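You operate a simulated robot arm through the tools that you are given. There is no shell and no other tool.

You run a simulated robot arm. Do the job below in one go: nothing can be reset, and whatever is moved stays where it is left.

## Task
Empty the rings in the nest and refill them with 9 spaced balls.
Fine: let the old balls out by the drain slide and shut it before the refill; one push of the feed lever; space them with the spreader; end with the offset lever centred and the spreader up.

Only the result counts: the job must be done as asked and must still hold three seconds after the hand-in. Knocking over, shifting, dropping, spilling or breaking anything else fails it.

## Robot
A 7-joint arm with a two-finger gripper, fixed in place. Base frame: the origin is on the floor under the middle of its stand, x ahead of it, y to its left, z up; the work surface is at about z = 0.881. Lengths are in m, angles in rad, forces in N, time in s.
With the tool pointing down near the work surface it reaches from about 0.34 to 0.72 m from the base axis. Its first joint turns from -1.152 to 1.152 rad. Payload 2.45 kg.
The TCP is the grasp point between the finger pads, 0.026 m short of the fingertips. In the tool frame z runs along the fingers and y along their closing line. The gripper opens to 0.096 m; its body begins 0.069 m behind the TCP.
Orientation is that of the tool frame in the base frame, as a unit quaternion [w, x, y, z]. With the fingers straight down and closing along the base's y, the tool's x points along the base's -x, its y along +y and its z along -z.

## Interface
- The arm moves only by the tool play_rows. Its argument "series" is a list of rows, each a list of 7 numbers: the shift along the tool's x, y, z in units of 150 mm (1.0 is 150 mm), then the turn, a rotation vector about the tool's x, y, z in units of 180 degrees (1.0 is 180 degrees), then the finger opening in mm, from 0 to 96. In form: [[dx, dy, dz, ax, ay, az, claw], ...]. A call has 1 to 20 rows; each row is the pose to reach, as a shift and turn from the pose commanded when the call began, along the tool's axes at that moment. A call with a number of a shift or a turn outside -1 to 1 is refused whole. Rows are played at 5 a second. More than 0.05 m and 0.15 rad between two rows, or a gripper value outside its range, and nothing of the call is played. A pose out of reach is approached as far as the arm can. The call stops where the force on the tool passes 90 N (or 10 N more than at its start, if that is more) or the arm is blocked; 0.2 s more then pass. Each finger travels about 0.05 m/s and halts on what it meets, pressing with about 26 N; the grip force reading is that of the motor and also rises with nothing between the fingers. The clock runs only during rows and for 0.2 s after the last one: add rows that repeat a pose to give the fingers time. It gives the time, the measured TCP pose, the force on the tool (base axes), the opening and the grip force at its end, in the units of the frame above (readings bear some noise), with the torque about the TCP (base axes, N m) and any sound that the robot's microphone picked up.
- Cameras (640 x 400 px; columns grow to the right, rows downward): "scene" is fixed at [0.1767, -0.4138, 1.4101]; the picture's right is [0.58, -0.82, 0.00], its down [-0.57, -0.40, -0.72] and it looks along [0.58, 0.41, -0.70] (base axes); focal length 214 px, centre (320, 200). "wrist" rides on the gripper at [0.081, 0.003, -0.098] in the tool frame; the picture's right is [-0.04, 1.00, 0.00], its down [-0.73, -0.03, -0.68] and it looks along [-0.68, -0.03, 0.73] (tool axes); focal length 256 px, centre (320, 200). There is no depth. A picture from a camera that has moved, and an enlarged one, comes with that camera's place and axes in the base frame and with its lens.
- snapshot(camera): a new picture of that camera. It takes no simulated time.
- inspect(camera, box): a new picture of the part [left, top, right, bottom] of that camera's present view, enlarged. It takes no simulated time.
- finish_job(): hands the job in; it is judged then, once.

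Nothing tells you positions but the pictures and the camera data. Unless the task says otherwise, let go and move clear before handing in.

The tools are called after ">>>" as a command line: name --pt "numbers of a row" for each row, then --argument value for the rest, lists and objects as JSON in quotes. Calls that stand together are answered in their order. play_rows: Moves the arm, as the interface text tells. Its arguments: {"type":"object","properties":{"series":{"type":"array"}},"required":["series"]} The other tools are called the same way: snapshot (camera) takes a picture; inspect (camera, box) takes an enlarged picture of a part of a camera's view; finish_job () hands the job in.

At the start:

```text
time_s: 0.0
eef_pos: [0.3486, -0.1239, 1.3482]
tool_rot: [0.0, -0.001, 1.0, -0.001]
ft_force: [-0.1, -0.6, 0.2]
torque: [0.01, 0.02, 0.0]
width: 0.0959
gripper_force: 0.1
```

scene: 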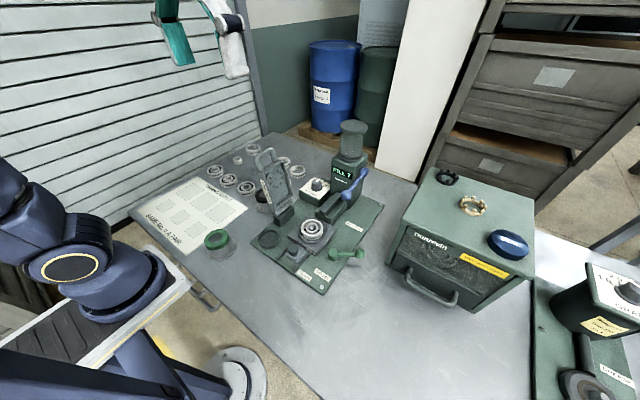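
wrist: 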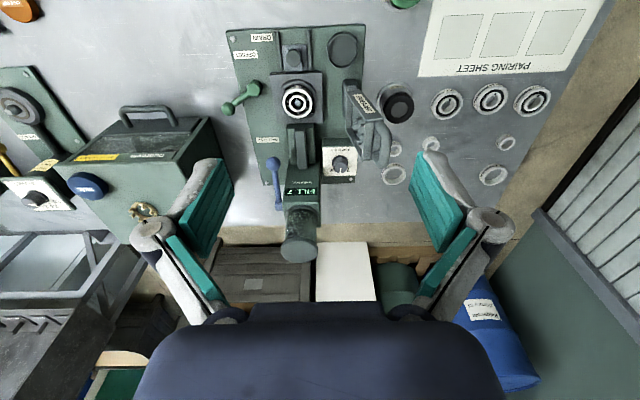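

I see a green fixture plate with a nest holding bearing rings, a green lever, a blue feed lever, a ball hopper showing "FILL 7", a knob and a hinged spreader. I'll enlarge the views before moving anything.

>>> inspect --camera "scene" --box '[240, 110, 400, 210]'

>>> inspect --camera "scene" --box '[240, 190, 400, 290]'

>>> inspect --camera "wrist" --box '[210, 10, 400, 130]'

>>> inspect --camera "wrist" --box '[220, 110, 412, 230]'

```text
4.00 times, centred on (320, 160) of scene
camera zoom: at [0.1767, -0.4138, 1.4101], right [0.58, -0.82, 0.0], down [-0.57, -0.4, -0.72], along [0.58, 0.41, -0.7], focal length 858 px, centre (320, 360)
```

zoom: 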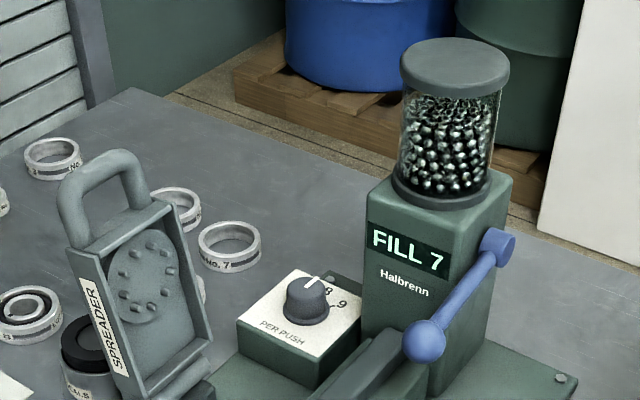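

```text
4.00 times, centred on (320, 240) of scene
camera zoom: at [0.1767, -0.4138, 1.4101], right [0.58, -0.82, 0.0], down [-0.57, -0.4, -0.72], along [0.58, 0.41, -0.7], focal length 858 px, centre (320, 40)
```

zoom: 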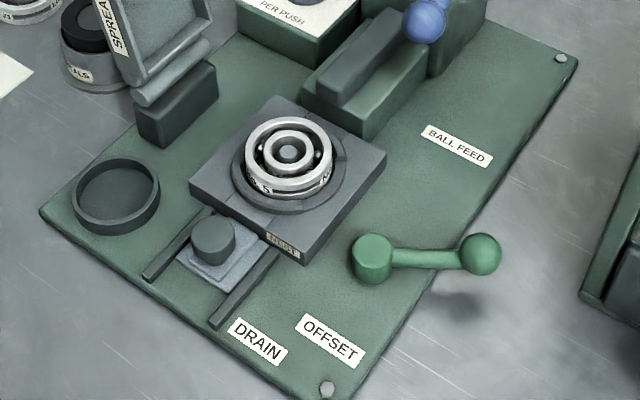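

```text
3.33 times, centred on (305, 70) of wrist
camera zoom: at [0.266, -0.1208, 1.4478], right [0.04, 1.0, 0.0], down [0.73, -0.03, 0.68], along [0.68, -0.03, -0.73], focal length 853 px, centre (370, 633)
```

zoom: 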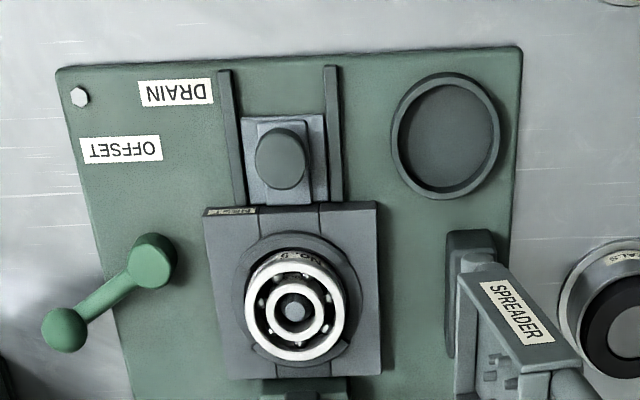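

```text
3.33 times, centred on (316, 170) of wrist
camera zoom: at [0.266, -0.1208, 1.4478], right [0.04, 1.0, 0.0], down [0.73, -0.03, 0.68], along [0.68, -0.03, -0.73], focal length 853 px, centre (333, 300)
```

zoom: 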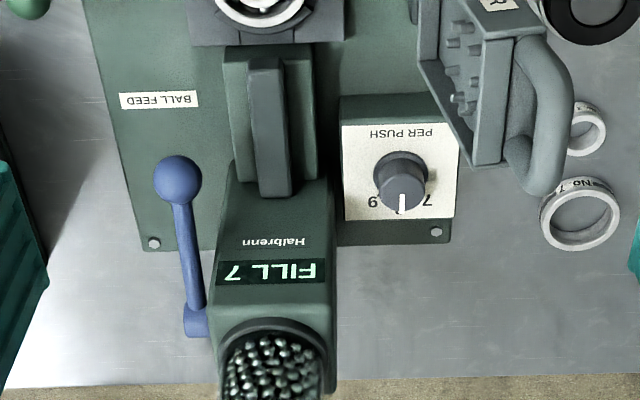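

The nest with its rings is near (0.47, -0.18). I'll zoom in further on the dial, the bearing, the levers and the spreader.

>>> inspect --camera "scene" --box '[296, 170, 344, 200]'

>>> inspect --camera "scene" --box '[288, 210, 352, 250]'

>>> inspect --camera "wrist" --box '[316, 140, 364, 180]'

>>> inspect --camera "wrist" --box '[266, 70, 330, 126]'

>>> inspect --camera "scene" --box '[180, 130, 340, 260]'

```text
13.33 times, centred on (320, 185) of scene
camera zoom: at [0.1767, -0.4138, 1.4101], right [0.58, -0.82, 0.0], down [-0.57, -0.4, -0.72], along [0.58, 0.41, -0.7], focal length 2860 px, centre (320, 400)
```

zoom: 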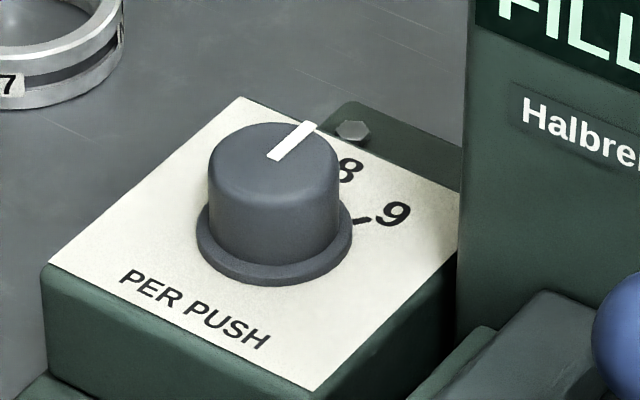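

```text
10.00 times, centred on (320, 230) of scene
camera zoom: at [0.1767, -0.4138, 1.4101], right [0.58, -0.82, 0.0], down [-0.57, -0.4, -0.72], along [0.58, 0.41, -0.7], focal length 2145 px, centre (320, -100)
```

zoom: 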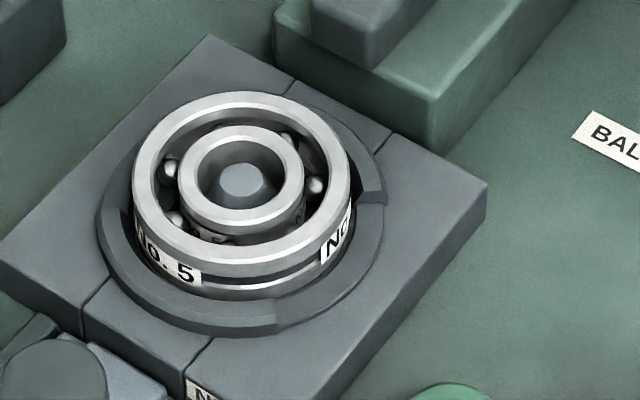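

```text
10.00 times, centred on (340, 160) of wrist
camera zoom: at [0.266, -0.1208, 1.4478], right [0.04, 1.0, 0.0], down [0.73, -0.03, 0.68], along [0.68, -0.03, -0.73], focal length 2560 px, centre (120, 600)
```

zoom: 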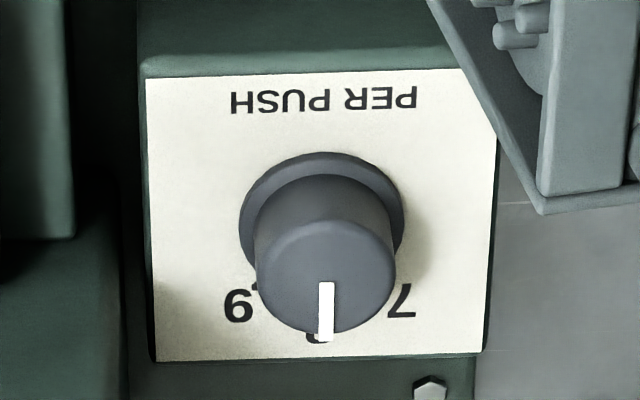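

```text
7.14 times, centred on (298, 98) of wrist
camera zoom: at [0.266, -0.1208, 1.4478], right [0.04, 1.0, 0.0], down [0.73, -0.03, 0.68], along [0.68, -0.03, -0.73], focal length 1828 px, centre (477, 929)
```

zoom: 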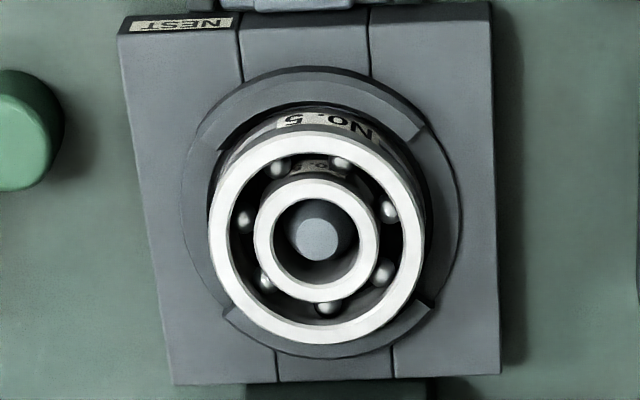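

```text
3.08 times, centred on (260, 195) of scene
camera zoom: at [0.1767, -0.4138, 1.4101], right [0.58, -0.82, 0.0], down [-0.57, -0.4, -0.72], along [0.58, 0.41, -0.7], focal length 660 px, centre (505, 215)
```

zoom: 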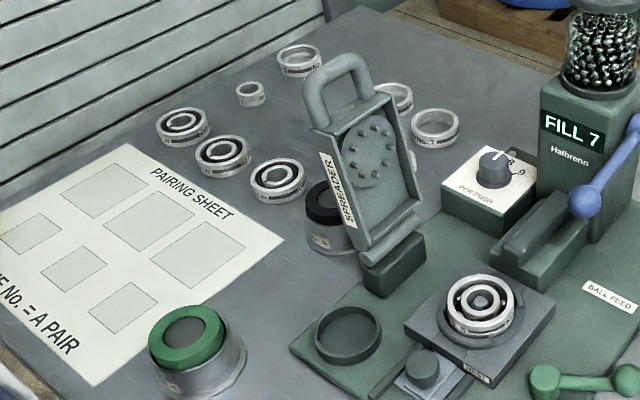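

The dial's pointer is at 8 while the display reads FILL 7, and seven balls sit in the rings. I'll lower the wrist camera for a closer look at everything before touching it.

>>> play_rows --pt "-0.02 -0.06 0.25 0 0 0 96" --pt "-0.04 -0.12 0.5 0 0 0 96" --pt "-0.06 -0.18 0.75 0 0 0 96" --pt "-0.076 -0.24 0.98 0 0 0 96" --pt "-0.076 -0.24 0.98 0 0 0 96"

>>> snapshot --camera "wrist"

>>> snapshot --camera "scene"

```text
time_s: 1.2
eef_pos: [0.3584, -0.1595, 1.2009]
tool_rot: [-0.001, 0.0, 1.0, -0.001]
ft_force: [1.2, -0.1, -0.2]
torque: [0.0, -0.02, -0.01]
width: 0.0958
gripper_force: 0.0
```

```text
taken
camera wrist: at [0.277, -0.157, 1.3003], right [0.04, 1.0, 0.0], down [0.73, -0.03, 0.68], along [0.68, -0.03, -0.73], focal length 256 px, centre (320, 200)
```

wrist: 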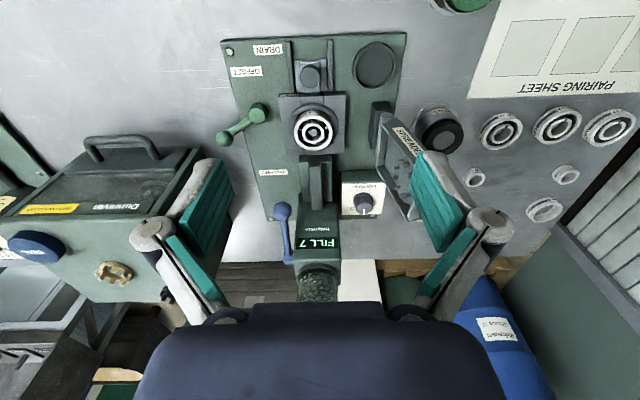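

```text
taken
```

scene: 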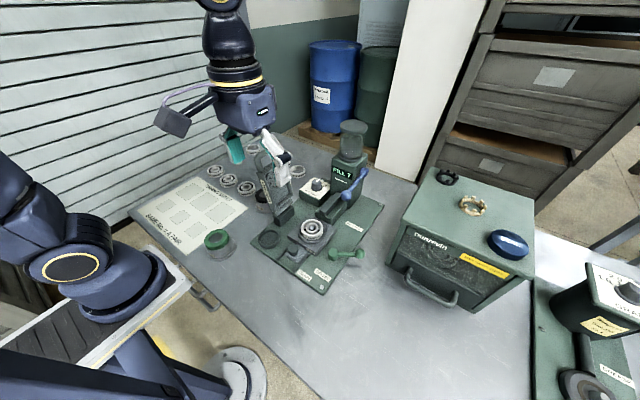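

The wrist view is much clearer now. I'll enlarge the nest, the offset lever, the dial and the spreader.

>>> inspect --camera "wrist" --box '[210, 30, 370, 155]'

>>> inspect --camera "wrist" --box '[280, 95, 350, 160]'

>>> inspect --camera "wrist" --box '[330, 90, 450, 230]'

>>> inspect --camera "wrist" --box '[250, 150, 390, 290]'

```text
3.20 times, centred on (290, 92) of wrist
camera zoom: at [0.277, -0.157, 1.3003], right [0.04, 1.0, 0.0], down [0.73, -0.03, 0.68], along [0.68, -0.03, -0.73], focal length 819 px, centre (416, 544)
```

zoom: 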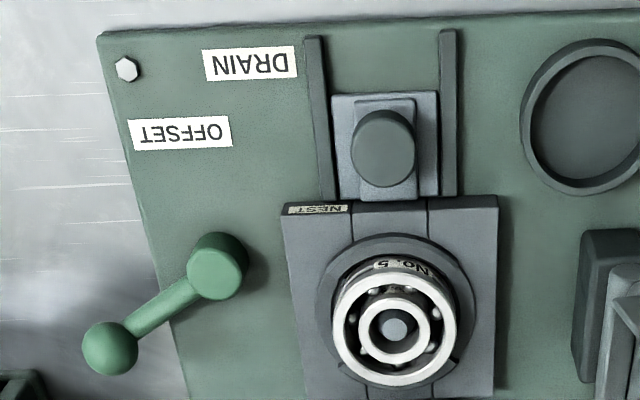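

```text
6.15 times, centred on (315, 128) of wrist
camera zoom: at [0.277, -0.157, 1.3003], right [0.04, 1.0, 0.0], down [0.73, -0.03, 0.68], along [0.68, -0.03, -0.73], focal length 1575 px, centre (351, 646)
```

zoom: 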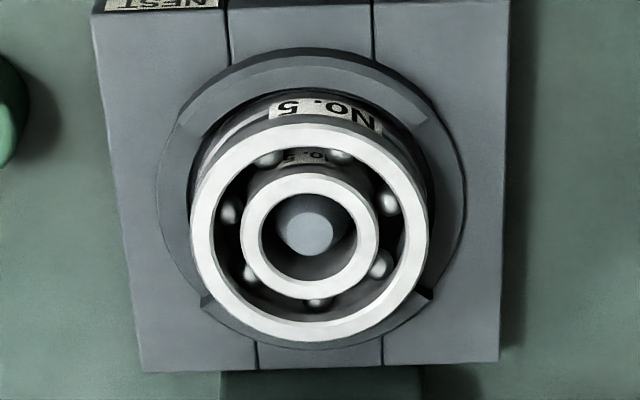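

```text
2.86 times, centred on (390, 160) of wrist
camera zoom: at [0.277, -0.157, 1.3003], right [0.04, 1.0, 0.0], down [0.73, -0.03, 0.68], along [0.68, -0.03, -0.73], focal length 731 px, centre (120, 314)
```

zoom: 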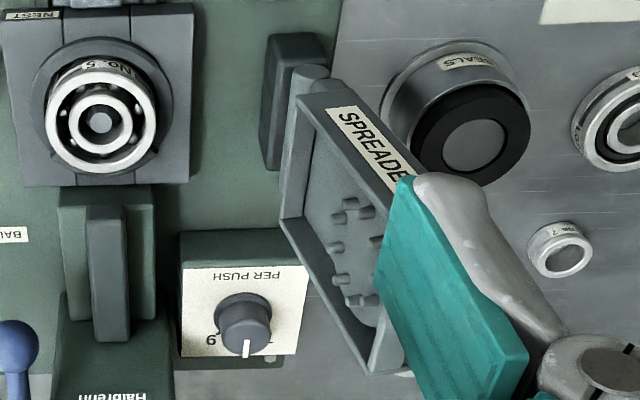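

```text
2.86 times, centred on (320, 220) of wrist
camera zoom: at [0.277, -0.157, 1.3003], right [0.04, 1.0, 0.0], down [0.73, -0.03, 0.68], along [0.68, -0.03, -0.73], focal length 731 px, centre (320, 143)
```

zoom: 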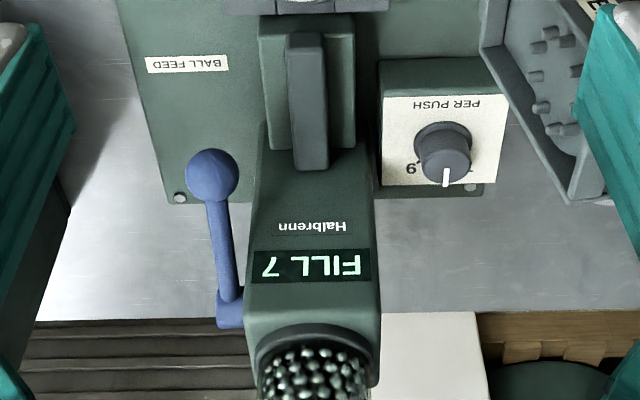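

I'm checking the hand's own geometry in the scene view, so that I can plan clearances around the hopper and spreader.

>>> inspect --camera "scene" --box '[140, 0, 340, 200]'

>>> inspect --camera "wrist" --box '[100, 100, 540, 400]'

```text
2.00 times, centred on (240, 100) of scene
camera zoom: at [0.1767, -0.4138, 1.4101], right [0.58, -0.82, 0.0], down [-0.57, -0.4, -0.72], along [0.58, 0.41, -0.7], focal length 429 px, centre (480, 400)
```

zoom: 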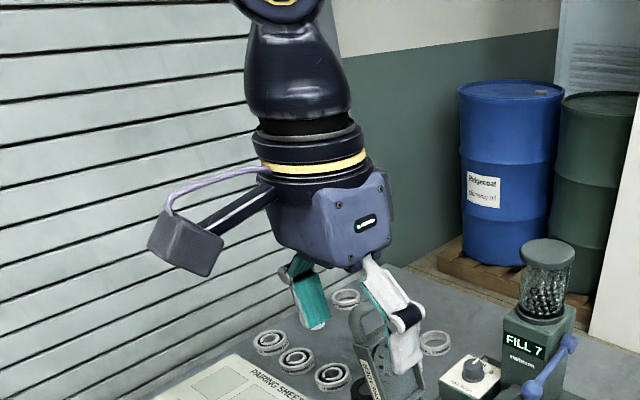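

```text
1.33 times, centred on (320, 250) of wrist
camera zoom: at [0.277, -0.157, 1.3003], right [0.04, 1.0, 0.0], down [0.73, -0.03, 0.68], along [0.68, -0.03, -0.73], focal length 341 px, centre (320, 133)
```

zoom: 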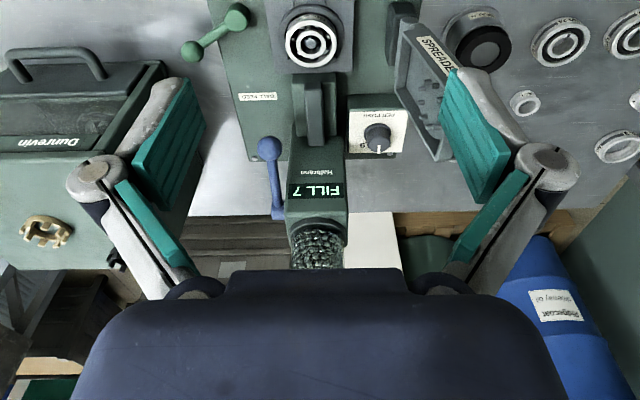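

The fixture stands roughly along x: the hopper is near (0.66, -0.18) with its top at z≈1.16, the dial at about (0.62, -0.087, 0.95), and the spreader handle near (0.48, -0.03, 1.11). First I'll set the dial, swinging the hand 90° at safe height so the camera bracket faces away from the hopper.

>>> play_rows --pt "-0.14 0.12 0 0 0 0.0417 96" --pt "-0.28 0.24 0 0 0 0.0833 90" --pt "-0.42 0.36 0 0 0 0.125 80" --pt "-0.56 0.48 0 0 0 0.1667 70" --pt "-0.7 0.6 0 0 0 0.2083 60" --pt "-0.84 0.7 0 0 0 0.25 60" --pt "-0.84 0.7 0 0 0 0.25 60"

>>> snapshot --camera "scene"

```text
time_s: 2.8
eef_pos: [0.485, -0.0551, 1.2014]
tool_rot: [0.0, 0.383, 0.924, -0.001]
ft_force: [0.2, 0.5, 0.6]
torque: [0.0, 0.03, -0.01]
width: 0.0599
gripper_force: 0.1
```

```text
taken
```

scene: 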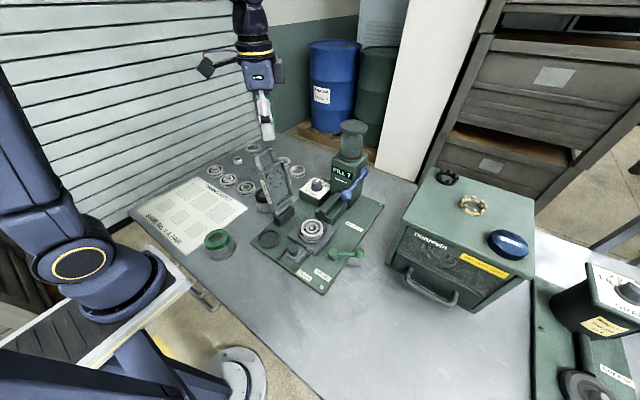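

Next I'll complete the yaw and move to the +y side of the dial so the camera looks straight at it.

>>> play_rows --pt "-0.016 0.165 0 0 0 0.0417 60" --pt "-0.032 0.33 0 0 0 0.0833 60" --pt "-0.048 0.5 0 0 0 0.125 60" --pt "-0.064 0.66 0 0 0 0.1667 60" --pt "-0.08 0.83 0.2 0 0 0.2083 60" --pt "-0.094 0.99 0.45 0 0 0.25 60" --pt "-0.094 0.99 0.6 0 0 0.25 60" --pt "-0.094 0.99 0.6 0 0 0.25 60"

>>> snapshot --camera "wrist"

>>> snapshot --camera "scene"

```text
time_s: 4.6
eef_pos: [0.6004, 0.041, 1.1102]
tool_rot: [0.0, 0.707, 0.708, -0.001]
ft_force: [-0.3, -0.4, -0.5]
torque: [-0.03, -0.01, -0.01]
width: 0.0602
gripper_force: 0.1
```

```text
taken
camera wrist: at [0.603, 0.1219, 1.2092], right [1.0, -0.04, 0.0], down [-0.03, -0.73, 0.68], along [-0.03, -0.68, -0.73], focal length 256 px, centre (320, 200)
```

wrist: 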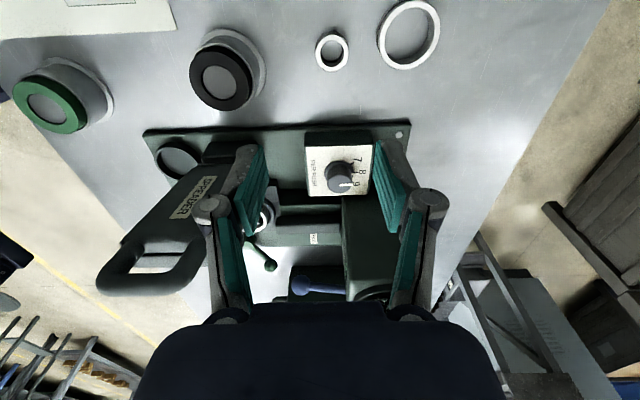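

```text
taken
```

scene: 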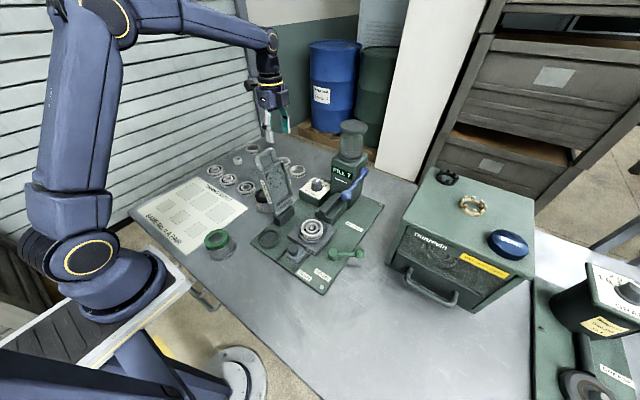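

>>> inspect --camera "wrist" --box '[290, 125, 400, 205]'

>>> inspect --camera "wrist" --box '[130, 110, 430, 310]'

```text
5.00 times, centred on (345, 165) of wrist
camera zoom: at [0.603, 0.1219, 1.2092], right [1.0, -0.04, 0.0], down [-0.03, -0.73, 0.68], along [-0.03, -0.68, -0.73], focal length 1280 px, centre (195, 375)
```

zoom: 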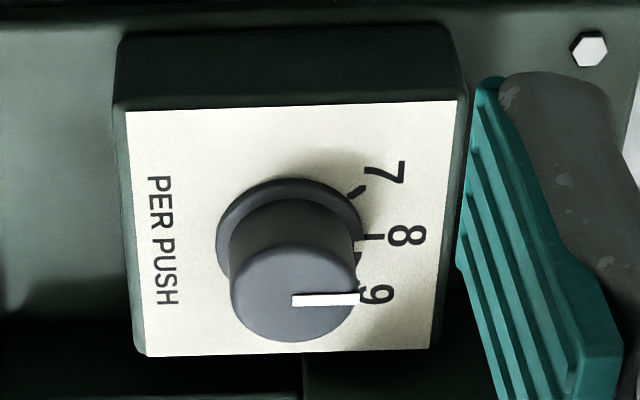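

```text
2.00 times, centred on (280, 210) of wrist
camera zoom: at [0.603, 0.1219, 1.2092], right [1.0, -0.04, 0.0], down [-0.03, -0.73, 0.68], along [-0.03, -0.68, -0.73], focal length 512 px, centre (400, 180)
```

zoom: 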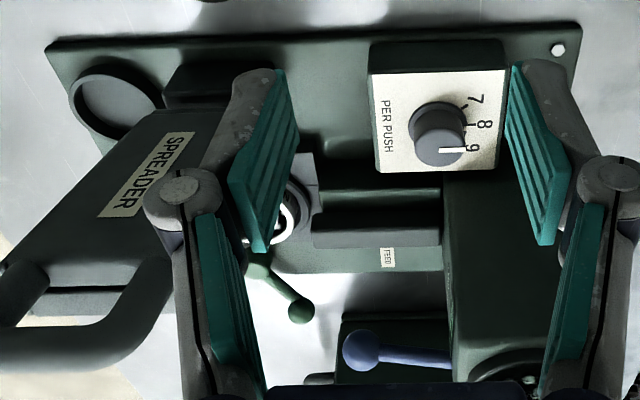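

The dial axis comes out at about (0.619, -0.087), with the knob top at z≈0.955. I'm moving over it with a 20° pre-twist, which leaves room to turn clockwise towards 9.

>>> play_rows --pt "-0.21 0.03 0 0 0 -0.03 60" --pt "-0.43 0.06 0 0 0 -0.06 60" --pt "-0.64 0.1 0 0 0 -0.09 60" --pt "-0.851 0.127 0 0 0 -0.11 60" --pt "-0.851 0.127 0.2 0 0 -0.11 60" --pt "-0.851 0.127 0.45 0 0 -0.11 60" --pt "-0.851 0.127 0.65 0 0 -0.11 60" --pt "-0.851 0.127 0.65 0 0 -0.11 60"

>>> snapshot --camera "wrist"

>>> inspect --camera "scene" --box '[240, 80, 400, 210]'

```text
time_s: 6.4
eef_pos: [0.6184, -0.0867, 1.0143]
tool_rot: [0.0, 0.574, 0.819, -0.001]
ft_force: [0.7, 0.4, 0.1]
torque: [-0.01, 0.02, -0.04]
width: 0.06
gripper_force: 0.0
```

```text
taken
camera wrist: at [0.5944, -0.0098, 1.113], right [0.95, 0.3, 0.0], down [0.22, -0.7, 0.68], along [0.2, -0.65, -0.73], focal length 256 px, centre (320, 200)
```

wrist: 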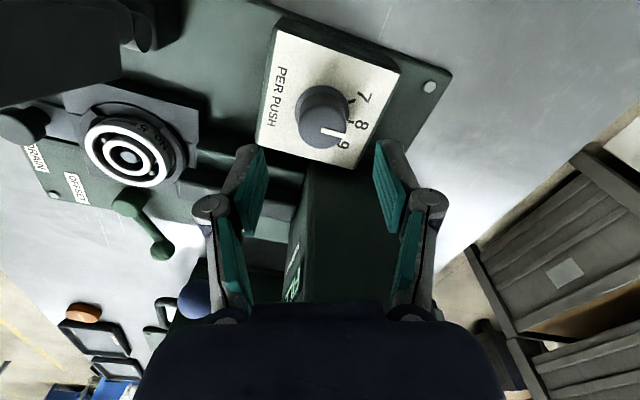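

```text
3.08 times, centred on (320, 145) of scene
camera zoom: at [0.1767, -0.4138, 1.4101], right [0.58, -0.82, 0.0], down [-0.57, -0.4, -0.72], along [0.58, 0.41, -0.7], focal length 660 px, centre (320, 369)
```

zoom: 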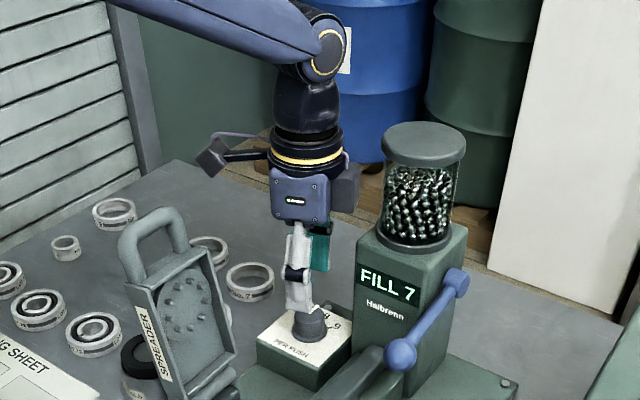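

>>> inspect --camera "wrist" --box '[250, 60, 410, 180]'

```text
3.33 times, centred on (330, 120) of wrist
camera zoom: at [0.5944, -0.0098, 1.113], right [0.95, 0.3, 0.0], down [0.22, -0.7, 0.68], along [0.2, -0.65, -0.73], focal length 853 px, centre (287, 467)
```

zoom: 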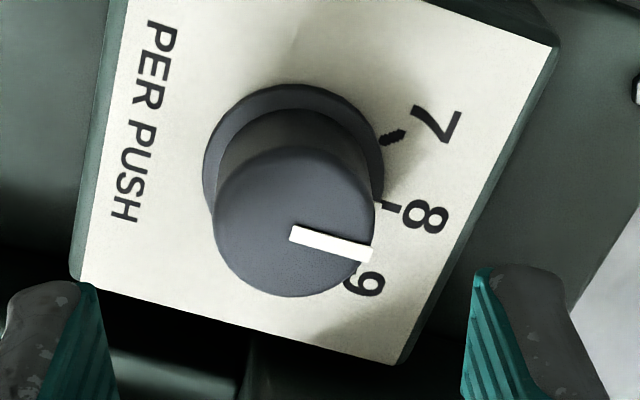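

Alignment is good, so I'll descend and close on the knob.

>>> play_rows --pt "0 0 0.12 0 0 0 60" --pt "0 0 0.24 0 0 0 60" --pt "0 0 0.345 0 0 0 60" --pt "0 0 0.345 0 0 0 45" --pt "0 0 0.345 0 0 0 30" --pt "0 0 0.345 0 0 0 25" --pt "0 0 0.345 0 0 0 25" --pt "0 0 0.345 0 0 0 25"

>>> inspect --camera "wrist" --box '[160, 0, 480, 200]'

>>> inspect --camera "scene" --box '[260, 100, 380, 200]'

```text
time_s: 8.2
eef_pos: [0.6187, -0.0859, 0.9615]
tool_rot: [0.001, 0.574, 0.819, 0.0]
ft_force: [16.6, 5.4, -5.9]
torque: [-0.02, -0.61, 0.0]
width: 0.0323
gripper_force: 45.1
```

```text
2.00 times, centred on (320, 100) of wrist
camera zoom: at [0.595, -0.009, 1.0609], right [0.95, 0.3, 0.0], down [0.22, -0.7, 0.68], along [0.21, -0.65, -0.73], focal length 512 px, centre (320, 400)
```

zoom: 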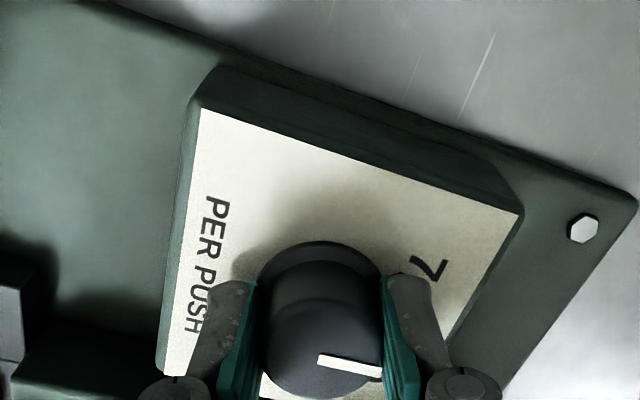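

```text
4.00 times, centred on (320, 150) of scene
camera zoom: at [0.1772, -0.4137, 1.41], right [0.58, -0.82, 0.0], down [-0.57, -0.4, -0.71], along [0.58, 0.41, -0.7], focal length 858 px, centre (320, 400)
```

zoom: 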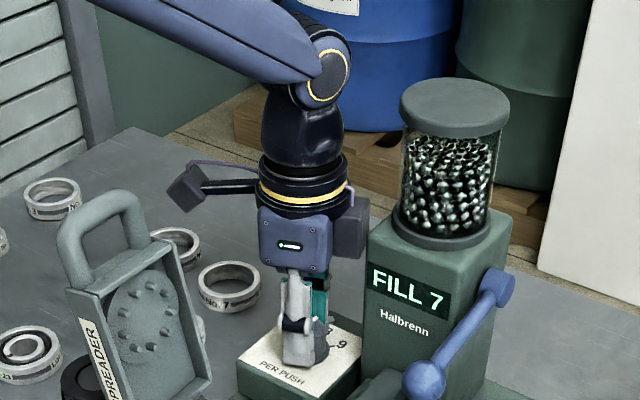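

The knob is gripped. I'm turning it clockwise by one division (about 41°) and watching the display.

>>> play_rows --pt "0 0 0 0 0 0.038 25" --pt "0 0 0 0 0 0.076 25" --pt "0 0 0 0 0 0.114 25" --pt "0 0 0 0 0 0.152 25" --pt "0 0 0 0 0 0.19 25" --pt "0 0 0 0 0 0.228 25" --pt "0 0 0 0 0 0.228 25"

>>> inspect --camera "wrist" --box '[160, 0, 480, 200]'

>>> inspect --camera "scene" --box '[260, 100, 380, 200]'

```text
time_s: 9.8
eef_pos: [0.6207, -0.0871, 0.9622]
tool_rot: [0.001, 0.825, 0.565, 0.0]
ft_force: [23.9, 12.3, -9.4]
torque: [0.35, -0.58, 0.01]
width: 0.0324
gripper_force: 44.7
```

```text
2.00 times, centred on (320, 100) of wrist
camera zoom: at [0.6524, -0.012, 1.0611], right [0.92, -0.4, 0.0], down [-0.29, -0.67, 0.68], along [-0.27, -0.62, -0.73], focal length 512 px, centre (320, 400)
```

zoom: 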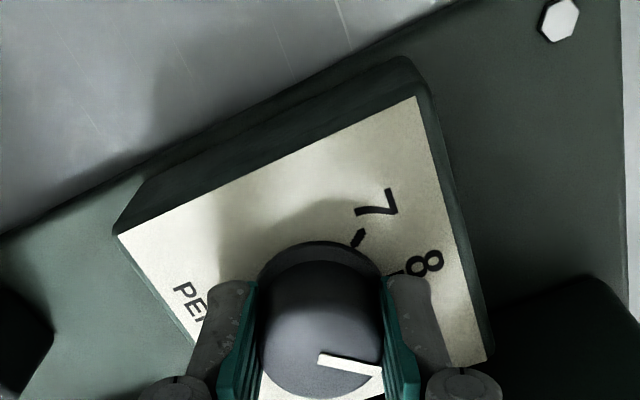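

```text
4.00 times, centred on (320, 150) of scene
camera zoom: at [0.1775, -0.4135, 1.4101], right [0.58, -0.82, 0.0], down [-0.57, -0.4, -0.71], along [0.58, 0.41, -0.7], focal length 858 px, centre (320, 400)
```

zoom: 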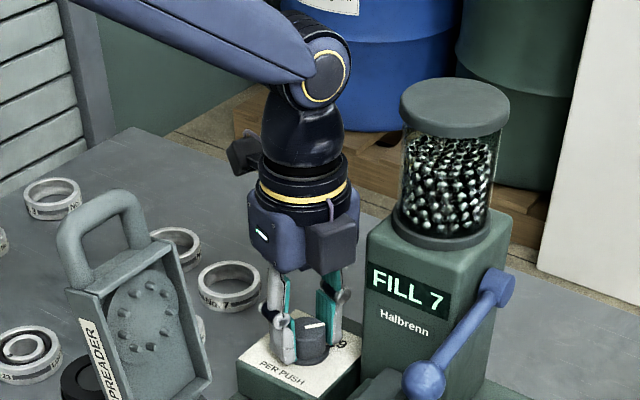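

The knob turned with the hand. I'll release it, rise, and check the pointer and the display.

>>> play_rows --pt "0 0 0 0 0 0 45" --pt "0 0 0 0 0 0 60" --pt "0 0 0 0 0 0 60" --pt "0 0 -0.15 0 0 0 60" --pt "0 0 -0.35 0 0 0 60" --pt "0 0 -0.55 0 0 0 60" --pt "0 0 -0.55 0 0 0 60"

>>> inspect --camera "wrist" --box '[250, 80, 410, 200]'

>>> inspect --camera "scene" --box '[260, 100, 380, 200]'

```text
time_s: 11.4
eef_pos: [0.6191, -0.0861, 1.0457]
tool_rot: [0.0, 0.825, 0.564, -0.002]
ft_force: [0.3, 0.8, 0.0]
torque: [-0.01, 0.0, -0.04]
width: 0.0601
gripper_force: 0.1
```

```text
3.33 times, centred on (330, 140) of wrist
camera zoom: at [0.6515, -0.0121, 1.1439], right [0.92, -0.4, 0.0], down [-0.29, -0.67, 0.68], along [-0.27, -0.62, -0.73], focal length 853 px, centre (287, 400)
```

zoom: 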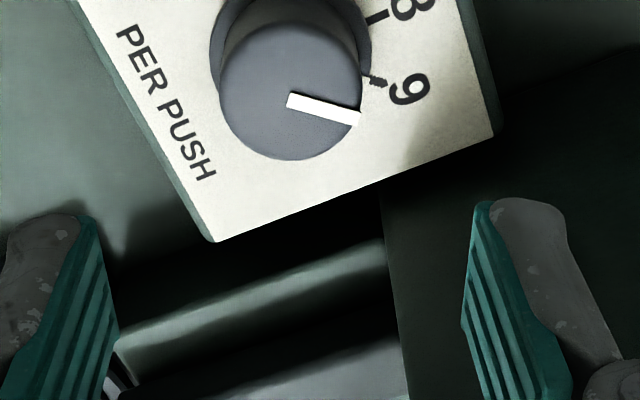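

```text
4.00 times, centred on (320, 150) of scene
camera zoom: at [0.1767, -0.4138, 1.4101], right [0.58, -0.82, 0.0], down [-0.57, -0.4, -0.72], along [0.58, 0.41, -0.7], focal length 858 px, centre (320, 400)
```

zoom: 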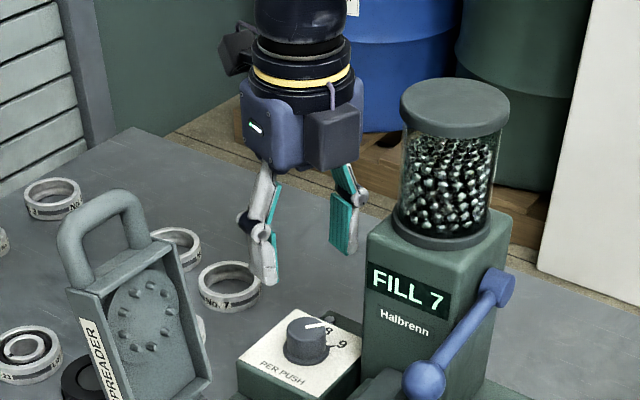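

>>> inspect --camera "scene" --box '[296, 170, 344, 200]'

>>> snapshot --camera "wrist"

```text
13.33 times, centred on (320, 185) of scene
camera zoom: at [0.1767, -0.4138, 1.4101], right [0.58, -0.82, 0.0], down [-0.57, -0.4, -0.72], along [0.58, 0.41, -0.7], focal length 2860 px, centre (320, 400)
```

zoom: 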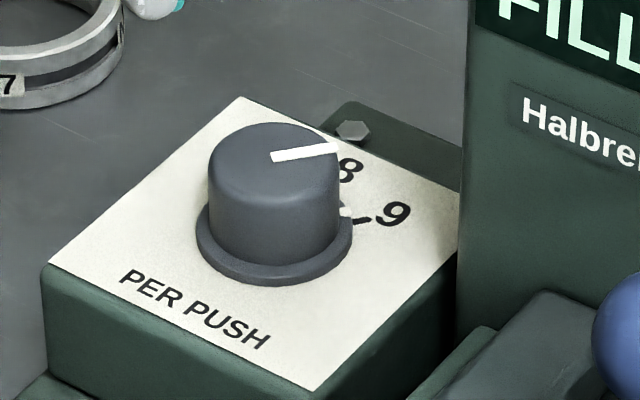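

```text
taken
camera wrist: at [0.6515, -0.0121, 1.1439], right [0.92, -0.4, 0.0], down [-0.29, -0.67, 0.68], along [-0.27, -0.62, -0.73], focal length 256 px, centre (320, 200)
```

wrist: 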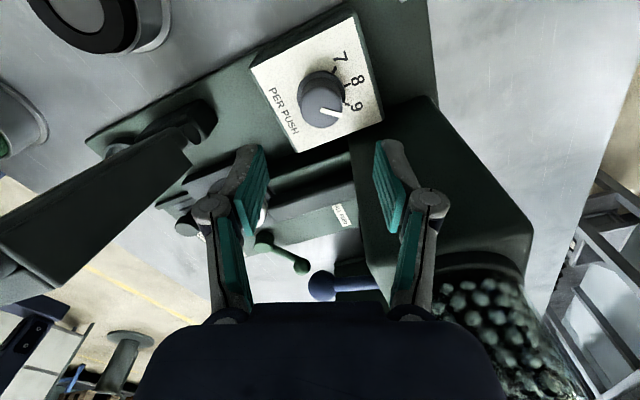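

>>> inspect --camera "scene" --box '[308, 176, 332, 194]'

>>> inspect --camera "wrist" --box '[290, 50, 380, 140]'

```text
16.00 times, centred on (320, 185) of scene
camera zoom: at [0.1767, -0.4138, 1.4101], right [0.58, -0.82, 0.0], down [-0.57, -0.4, -0.72], along [0.58, 0.41, -0.7], focal length 3432 px, centre (320, 440)
```

zoom: 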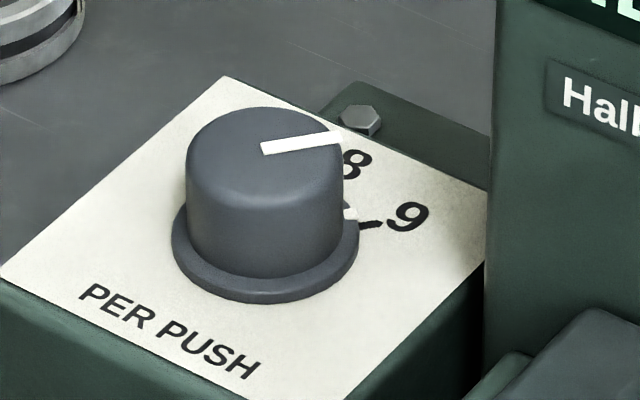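

```text
4.44 times, centred on (335, 95) of wrist
camera zoom: at [0.6515, -0.0121, 1.1439], right [0.92, -0.4, 0.0], down [-0.29, -0.67, 0.68], along [-0.27, -0.62, -0.73], focal length 1138 px, centre (253, 667)
```

zoom: 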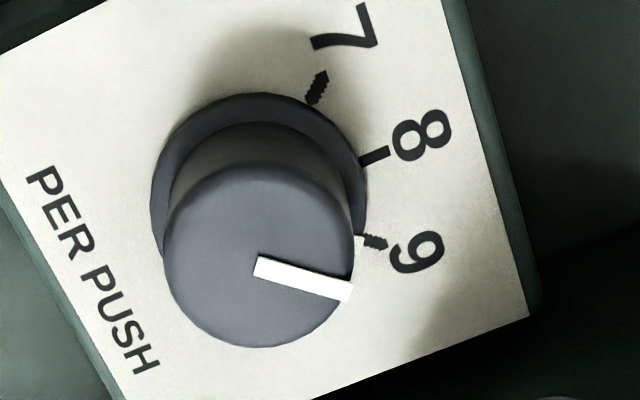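

A white index mark on the knob skirt lines up with the 9 tick, so the dial is set to 9; the display seems to show the last fill. Now I'm rising and going back to the front of the fixture for the drain slide.

>>> play_rows --pt "0 0 -0.3 0 0 0 60" --pt "0 0 -0.6 0 0 0 60" --pt "0 0 -0.9 0 0 0 60" --pt "0 0 -1.0 0 0 0 60" --pt "-0.08 -0.1 -1.0 0 0 -0.044 60" --pt "-0.16 -0.2 -1.0 0 0 -0.088 60" --pt "-0.24 -0.3 -1.0 0 0 -0.132 60" --pt "-0.32 -0.4 -1.0 0 0 -0.176 60" --pt "-0.4 -0.5 -1.0 0 0 -0.22 60" --pt "-0.48 -0.6 -1.0 0 0 -0.264 60" --pt "-0.561 -0.71 -1.0 0 0 -0.308 60" --pt "-0.561 -0.71 -1.0 0 0 -0.308 60"

```text
time_s: 14.0
eef_pos: [0.4901, -0.1267, 1.1944]
tool_rot: [0.0, 0.467, 0.884, -0.001]
ft_force: [0.6, -0.4, 0.4]
torque: [0.03, -0.02, 0.05]
width: 0.0601
gripper_force: 0.0
```

>>> play_rows --pt "0.034 -0.14 0 0 0 -0.044 60" --pt "0.068 -0.28 0 0 0 -0.088 60" --pt "0.1 -0.42 0 0 0 -0.132 60" --pt "0.134 -0.56 0.15 0 0 -0.176 60" --pt "0.168 -0.7 0.3 0 0 -0.22 60" --pt "0.2 -0.84 0.45 0 0 -0.264 60" --pt "0.235 -0.97 0.6 0 0 -0.31 60" --pt "0.235 -0.97 0.76 0 0 -0.31 60" --pt "0.235 -0.97 0.76 0 0 -0.31 60"

>>> snapshot --camera "wrist"

>>> inspect --camera "wrist" --box '[240, 80, 400, 220]'

>>> inspect --camera "wrist" --box '[160, 0, 400, 150]'

```text
time_s: 16.0
eef_pos: [0.3493, -0.1797, 1.0814]
tool_rot: [0.0, -0.001, 1.0, -0.001]
ft_force: [-0.6, 0.2, 0.2]
torque: [-0.02, 0.01, 0.0]
width: 0.06
gripper_force: 0.1
```

```text
taken
camera wrist: at [0.2676, -0.1769, 1.1801], right [0.04, 1.0, 0.0], down [0.73, -0.03, 0.68], along [0.68, -0.03, -0.73], focal length 256 px, centre (320, 200)
```

wrist: 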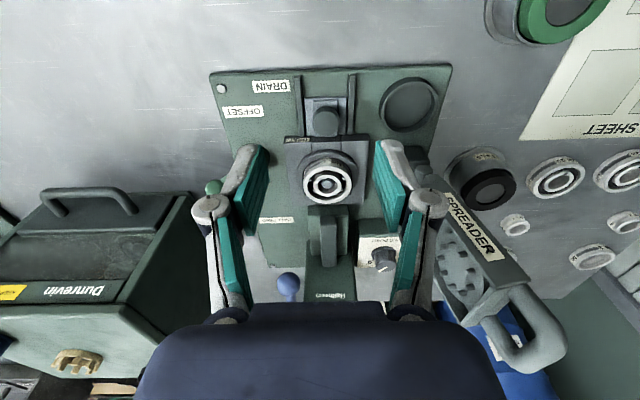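

```text
2.86 times, centred on (320, 150) of wrist
camera zoom: at [0.2676, -0.1769, 1.1801], right [0.04, 1.0, 0.0], down [0.73, -0.03, 0.68], along [0.68, -0.03, -0.73], focal length 731 px, centre (320, 343)
```

zoom: 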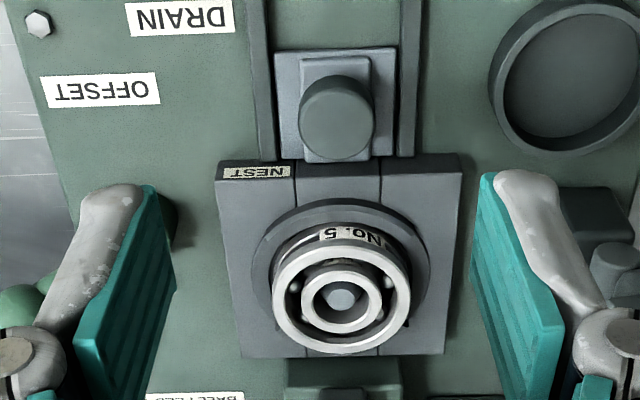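

```text
2.67 times, centred on (280, 75) of wrist
camera zoom: at [0.2676, -0.1769, 1.1801], right [0.04, 1.0, 0.0], down [0.73, -0.03, 0.68], along [0.68, -0.03, -0.73], focal length 683 px, centre (427, 533)
```

zoom: 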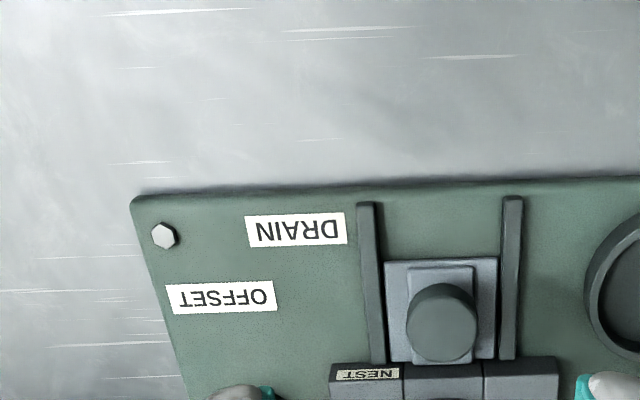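

The drain knob is near (0.390, -0.176) with its top at z≈0.928, just in front of the nest block. I'll approach from above with the fingers closing along y.

>>> play_rows --pt "-0.14 0.01 0.2 0 0 0 56" --pt "-0.273 0.023 0.4 0 0 0 56" --pt "-0.273 0.023 0.6 0 0 0 56" --pt "-0.273 0.023 0.72 0 0 0 56" --pt "-0.273 0.023 0.72 0 0 0 56"

>>> snapshot --camera "wrist"

>>> inspect --camera "scene" --box '[240, 160, 400, 290]'

```text
time_s: 17.2
eef_pos: [0.3897, -0.177, 0.9725]
tool_rot: [0.0, -0.001, 1.0, -0.001]
ft_force: [0.2, 0.1, -0.8]
torque: [0.0, -0.01, 0.0]
width: 0.0558
gripper_force: 0.1
```

```text
taken
camera wrist: at [0.3084, -0.1737, 1.0719], right [0.04, 1.0, 0.0], down [0.73, -0.03, 0.68], along [0.68, -0.03, -0.73], focal length 256 px, centre (320, 200)
```

wrist: 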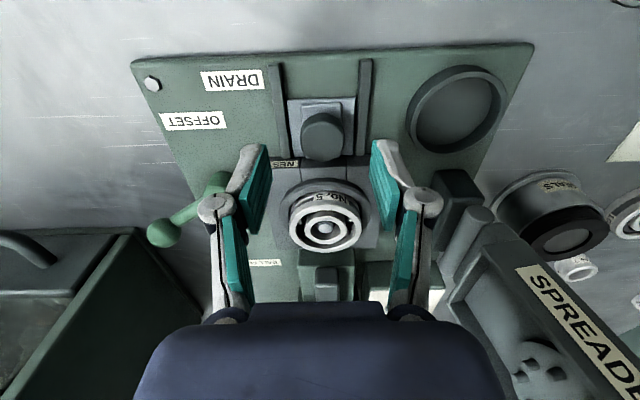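

```text
3.08 times, centred on (320, 225) of scene
camera zoom: at [0.1767, -0.4138, 1.4101], right [0.58, -0.82, 0.0], down [-0.57, -0.4, -0.72], along [0.58, 0.41, -0.7], focal length 660 px, centre (320, 123)
```

zoom: 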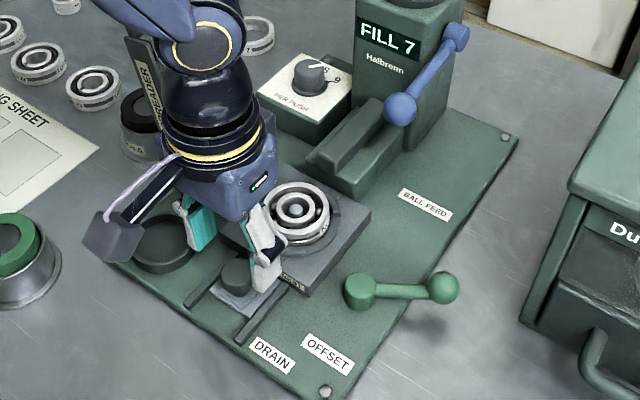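

>>> play_rows --pt "0 0 0.1 0 0 0 56" --pt "0 0 0.2 0 0 0 56" --pt "0 0 0.23 0 0 0 56" --pt "0 0 0.23 0 0 0 40" --pt "0 0 0.23 0 0 0 24" --pt "0 0 0.23 0 0 0 18" --pt "0 0 0.23 0 0 0 18"

>>> inspect --camera "wrist" --box '[200, 40, 440, 240]'

>>> inspect --camera "scene" --box '[240, 190, 360, 280]'

```text
time_s: 18.8
eef_pos: [0.3898, -0.1755, 0.939]
tool_rot: [-0.001, -0.002, 1.0, 0.001]
ft_force: [0.5, 14.0, 0.8]
torque: [0.4, -0.13, 0.03]
width: 0.0284
gripper_force: 44.0
```

```text
2.00 times, centred on (320, 140) of wrist
camera zoom: at [0.3083, -0.1729, 1.0377], right [0.04, 1.0, 0.0], down [0.74, -0.03, 0.68], along [0.68, -0.02, -0.74], focal length 512 px, centre (320, 320)
```

zoom: 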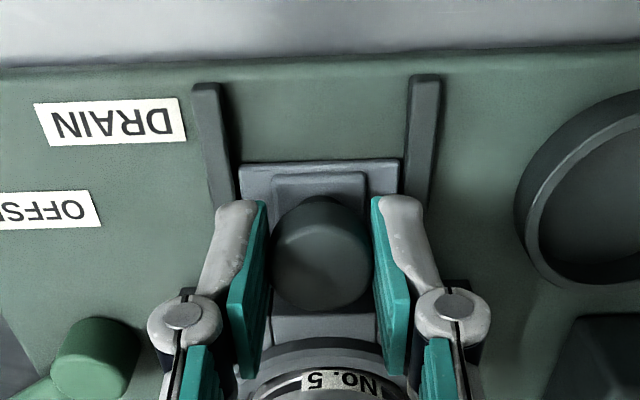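

```text
4.44 times, centred on (300, 235) of scene
camera zoom: at [0.1767, -0.4134, 1.4102], right [0.58, -0.82, 0.0], down [-0.57, -0.4, -0.72], along [0.58, 0.41, -0.7], focal length 953 px, centre (409, 44)
```

zoom: 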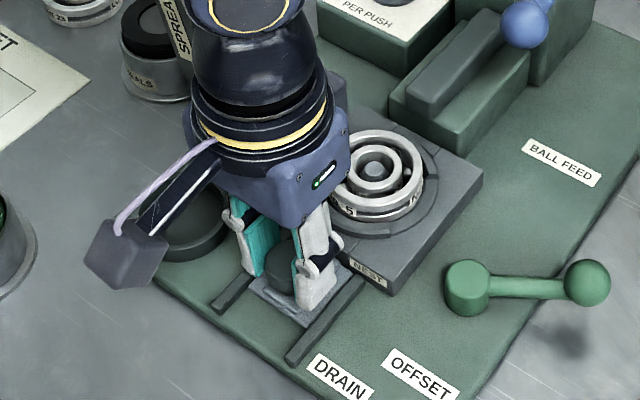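

The knob is firmly gripped. I'm pulling the drain slide gently towards the base.

>>> play_rows --pt "0.0 0.01 0 0 0 0 18" --pt "0.04 0.01 0 0 0 0 18" --pt "0.08 0.01 0 0 0 0 18" --pt "0.12 0.01 0 0 0 0 18" --pt "0.16 0.01 0 0 0 0 18" --pt "0.16 0.01 0 0 0 0 18"

>>> inspect --camera "wrist" --box '[200, 40, 440, 240]'

>>> inspect --camera "scene" --box '[240, 190, 360, 280]'

```text
time_s: 20.2
eef_pos: [0.3657, -0.1746, 0.9397]
tool_rot: [-0.001, 0.0, 1.0, -0.001]
ft_force: [-0.1, 4.5, -16.1]
torque: [0.02, -0.36, -0.02]
width: 0.0279
gripper_force: 45.1
```

```text
2.00 times, centred on (320, 140) of wrist
camera zoom: at [0.2845, -0.1724, 1.0376], right [0.04, 1.0, 0.0], down [0.73, -0.03, 0.68], along [0.68, -0.03, -0.73], focal length 512 px, centre (320, 320)
```

zoom: 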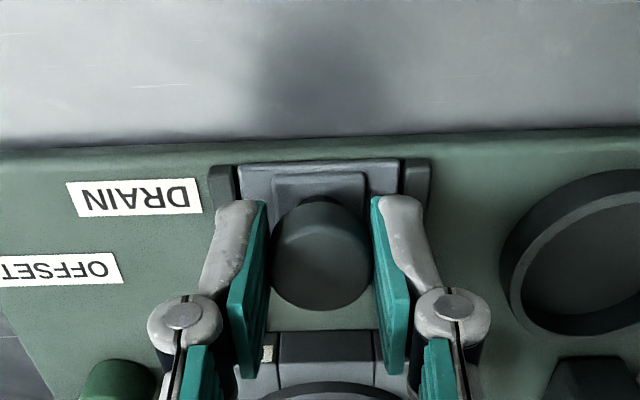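

```text
4.44 times, centred on (300, 235) of scene
camera zoom: at [0.1768, -0.4138, 1.4101], right [0.58, -0.82, 0.0], down [-0.57, -0.4, -0.72], along [0.58, 0.41, -0.7], focal length 953 px, centre (409, 44)
```

zoom: 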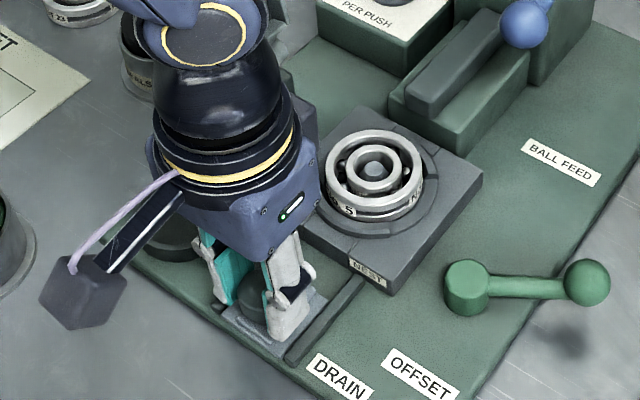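

>>> inspect --camera "scene" --box '[288, 205, 348, 250]'

>>> snapshot --camera "wrist"

```text
8.89 times, centred on (318, 228) of scene
camera zoom: at [0.1768, -0.4138, 1.4101], right [0.58, -0.82, 0.0], down [-0.57, -0.4, -0.72], along [0.58, 0.41, -0.7], focal length 1906 px, centre (338, -44)
```

zoom: 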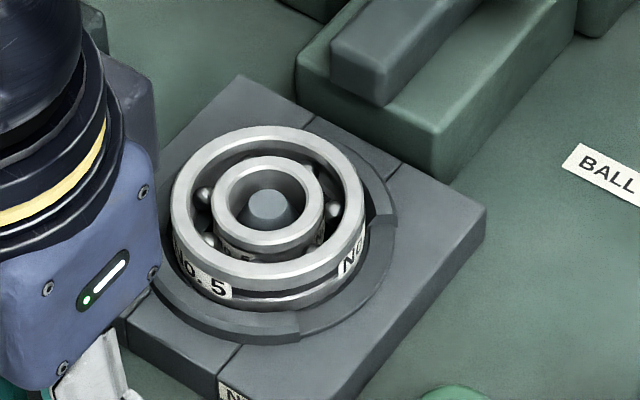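

```text
taken
camera wrist: at [0.2845, -0.1724, 1.0376], right [0.04, 1.0, 0.0], down [0.73, -0.03, 0.68], along [0.68, -0.03, -0.73], focal length 256 px, centre (320, 200)
```

wrist: 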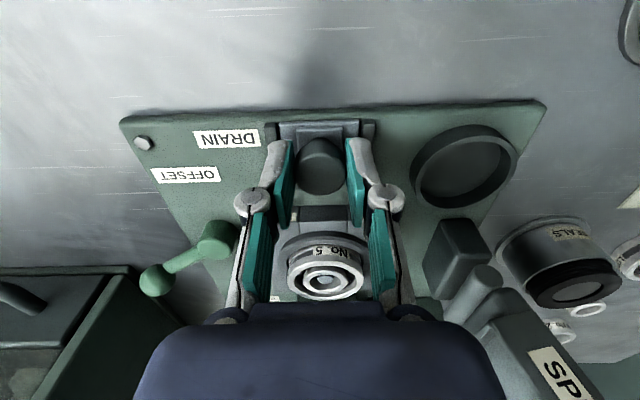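

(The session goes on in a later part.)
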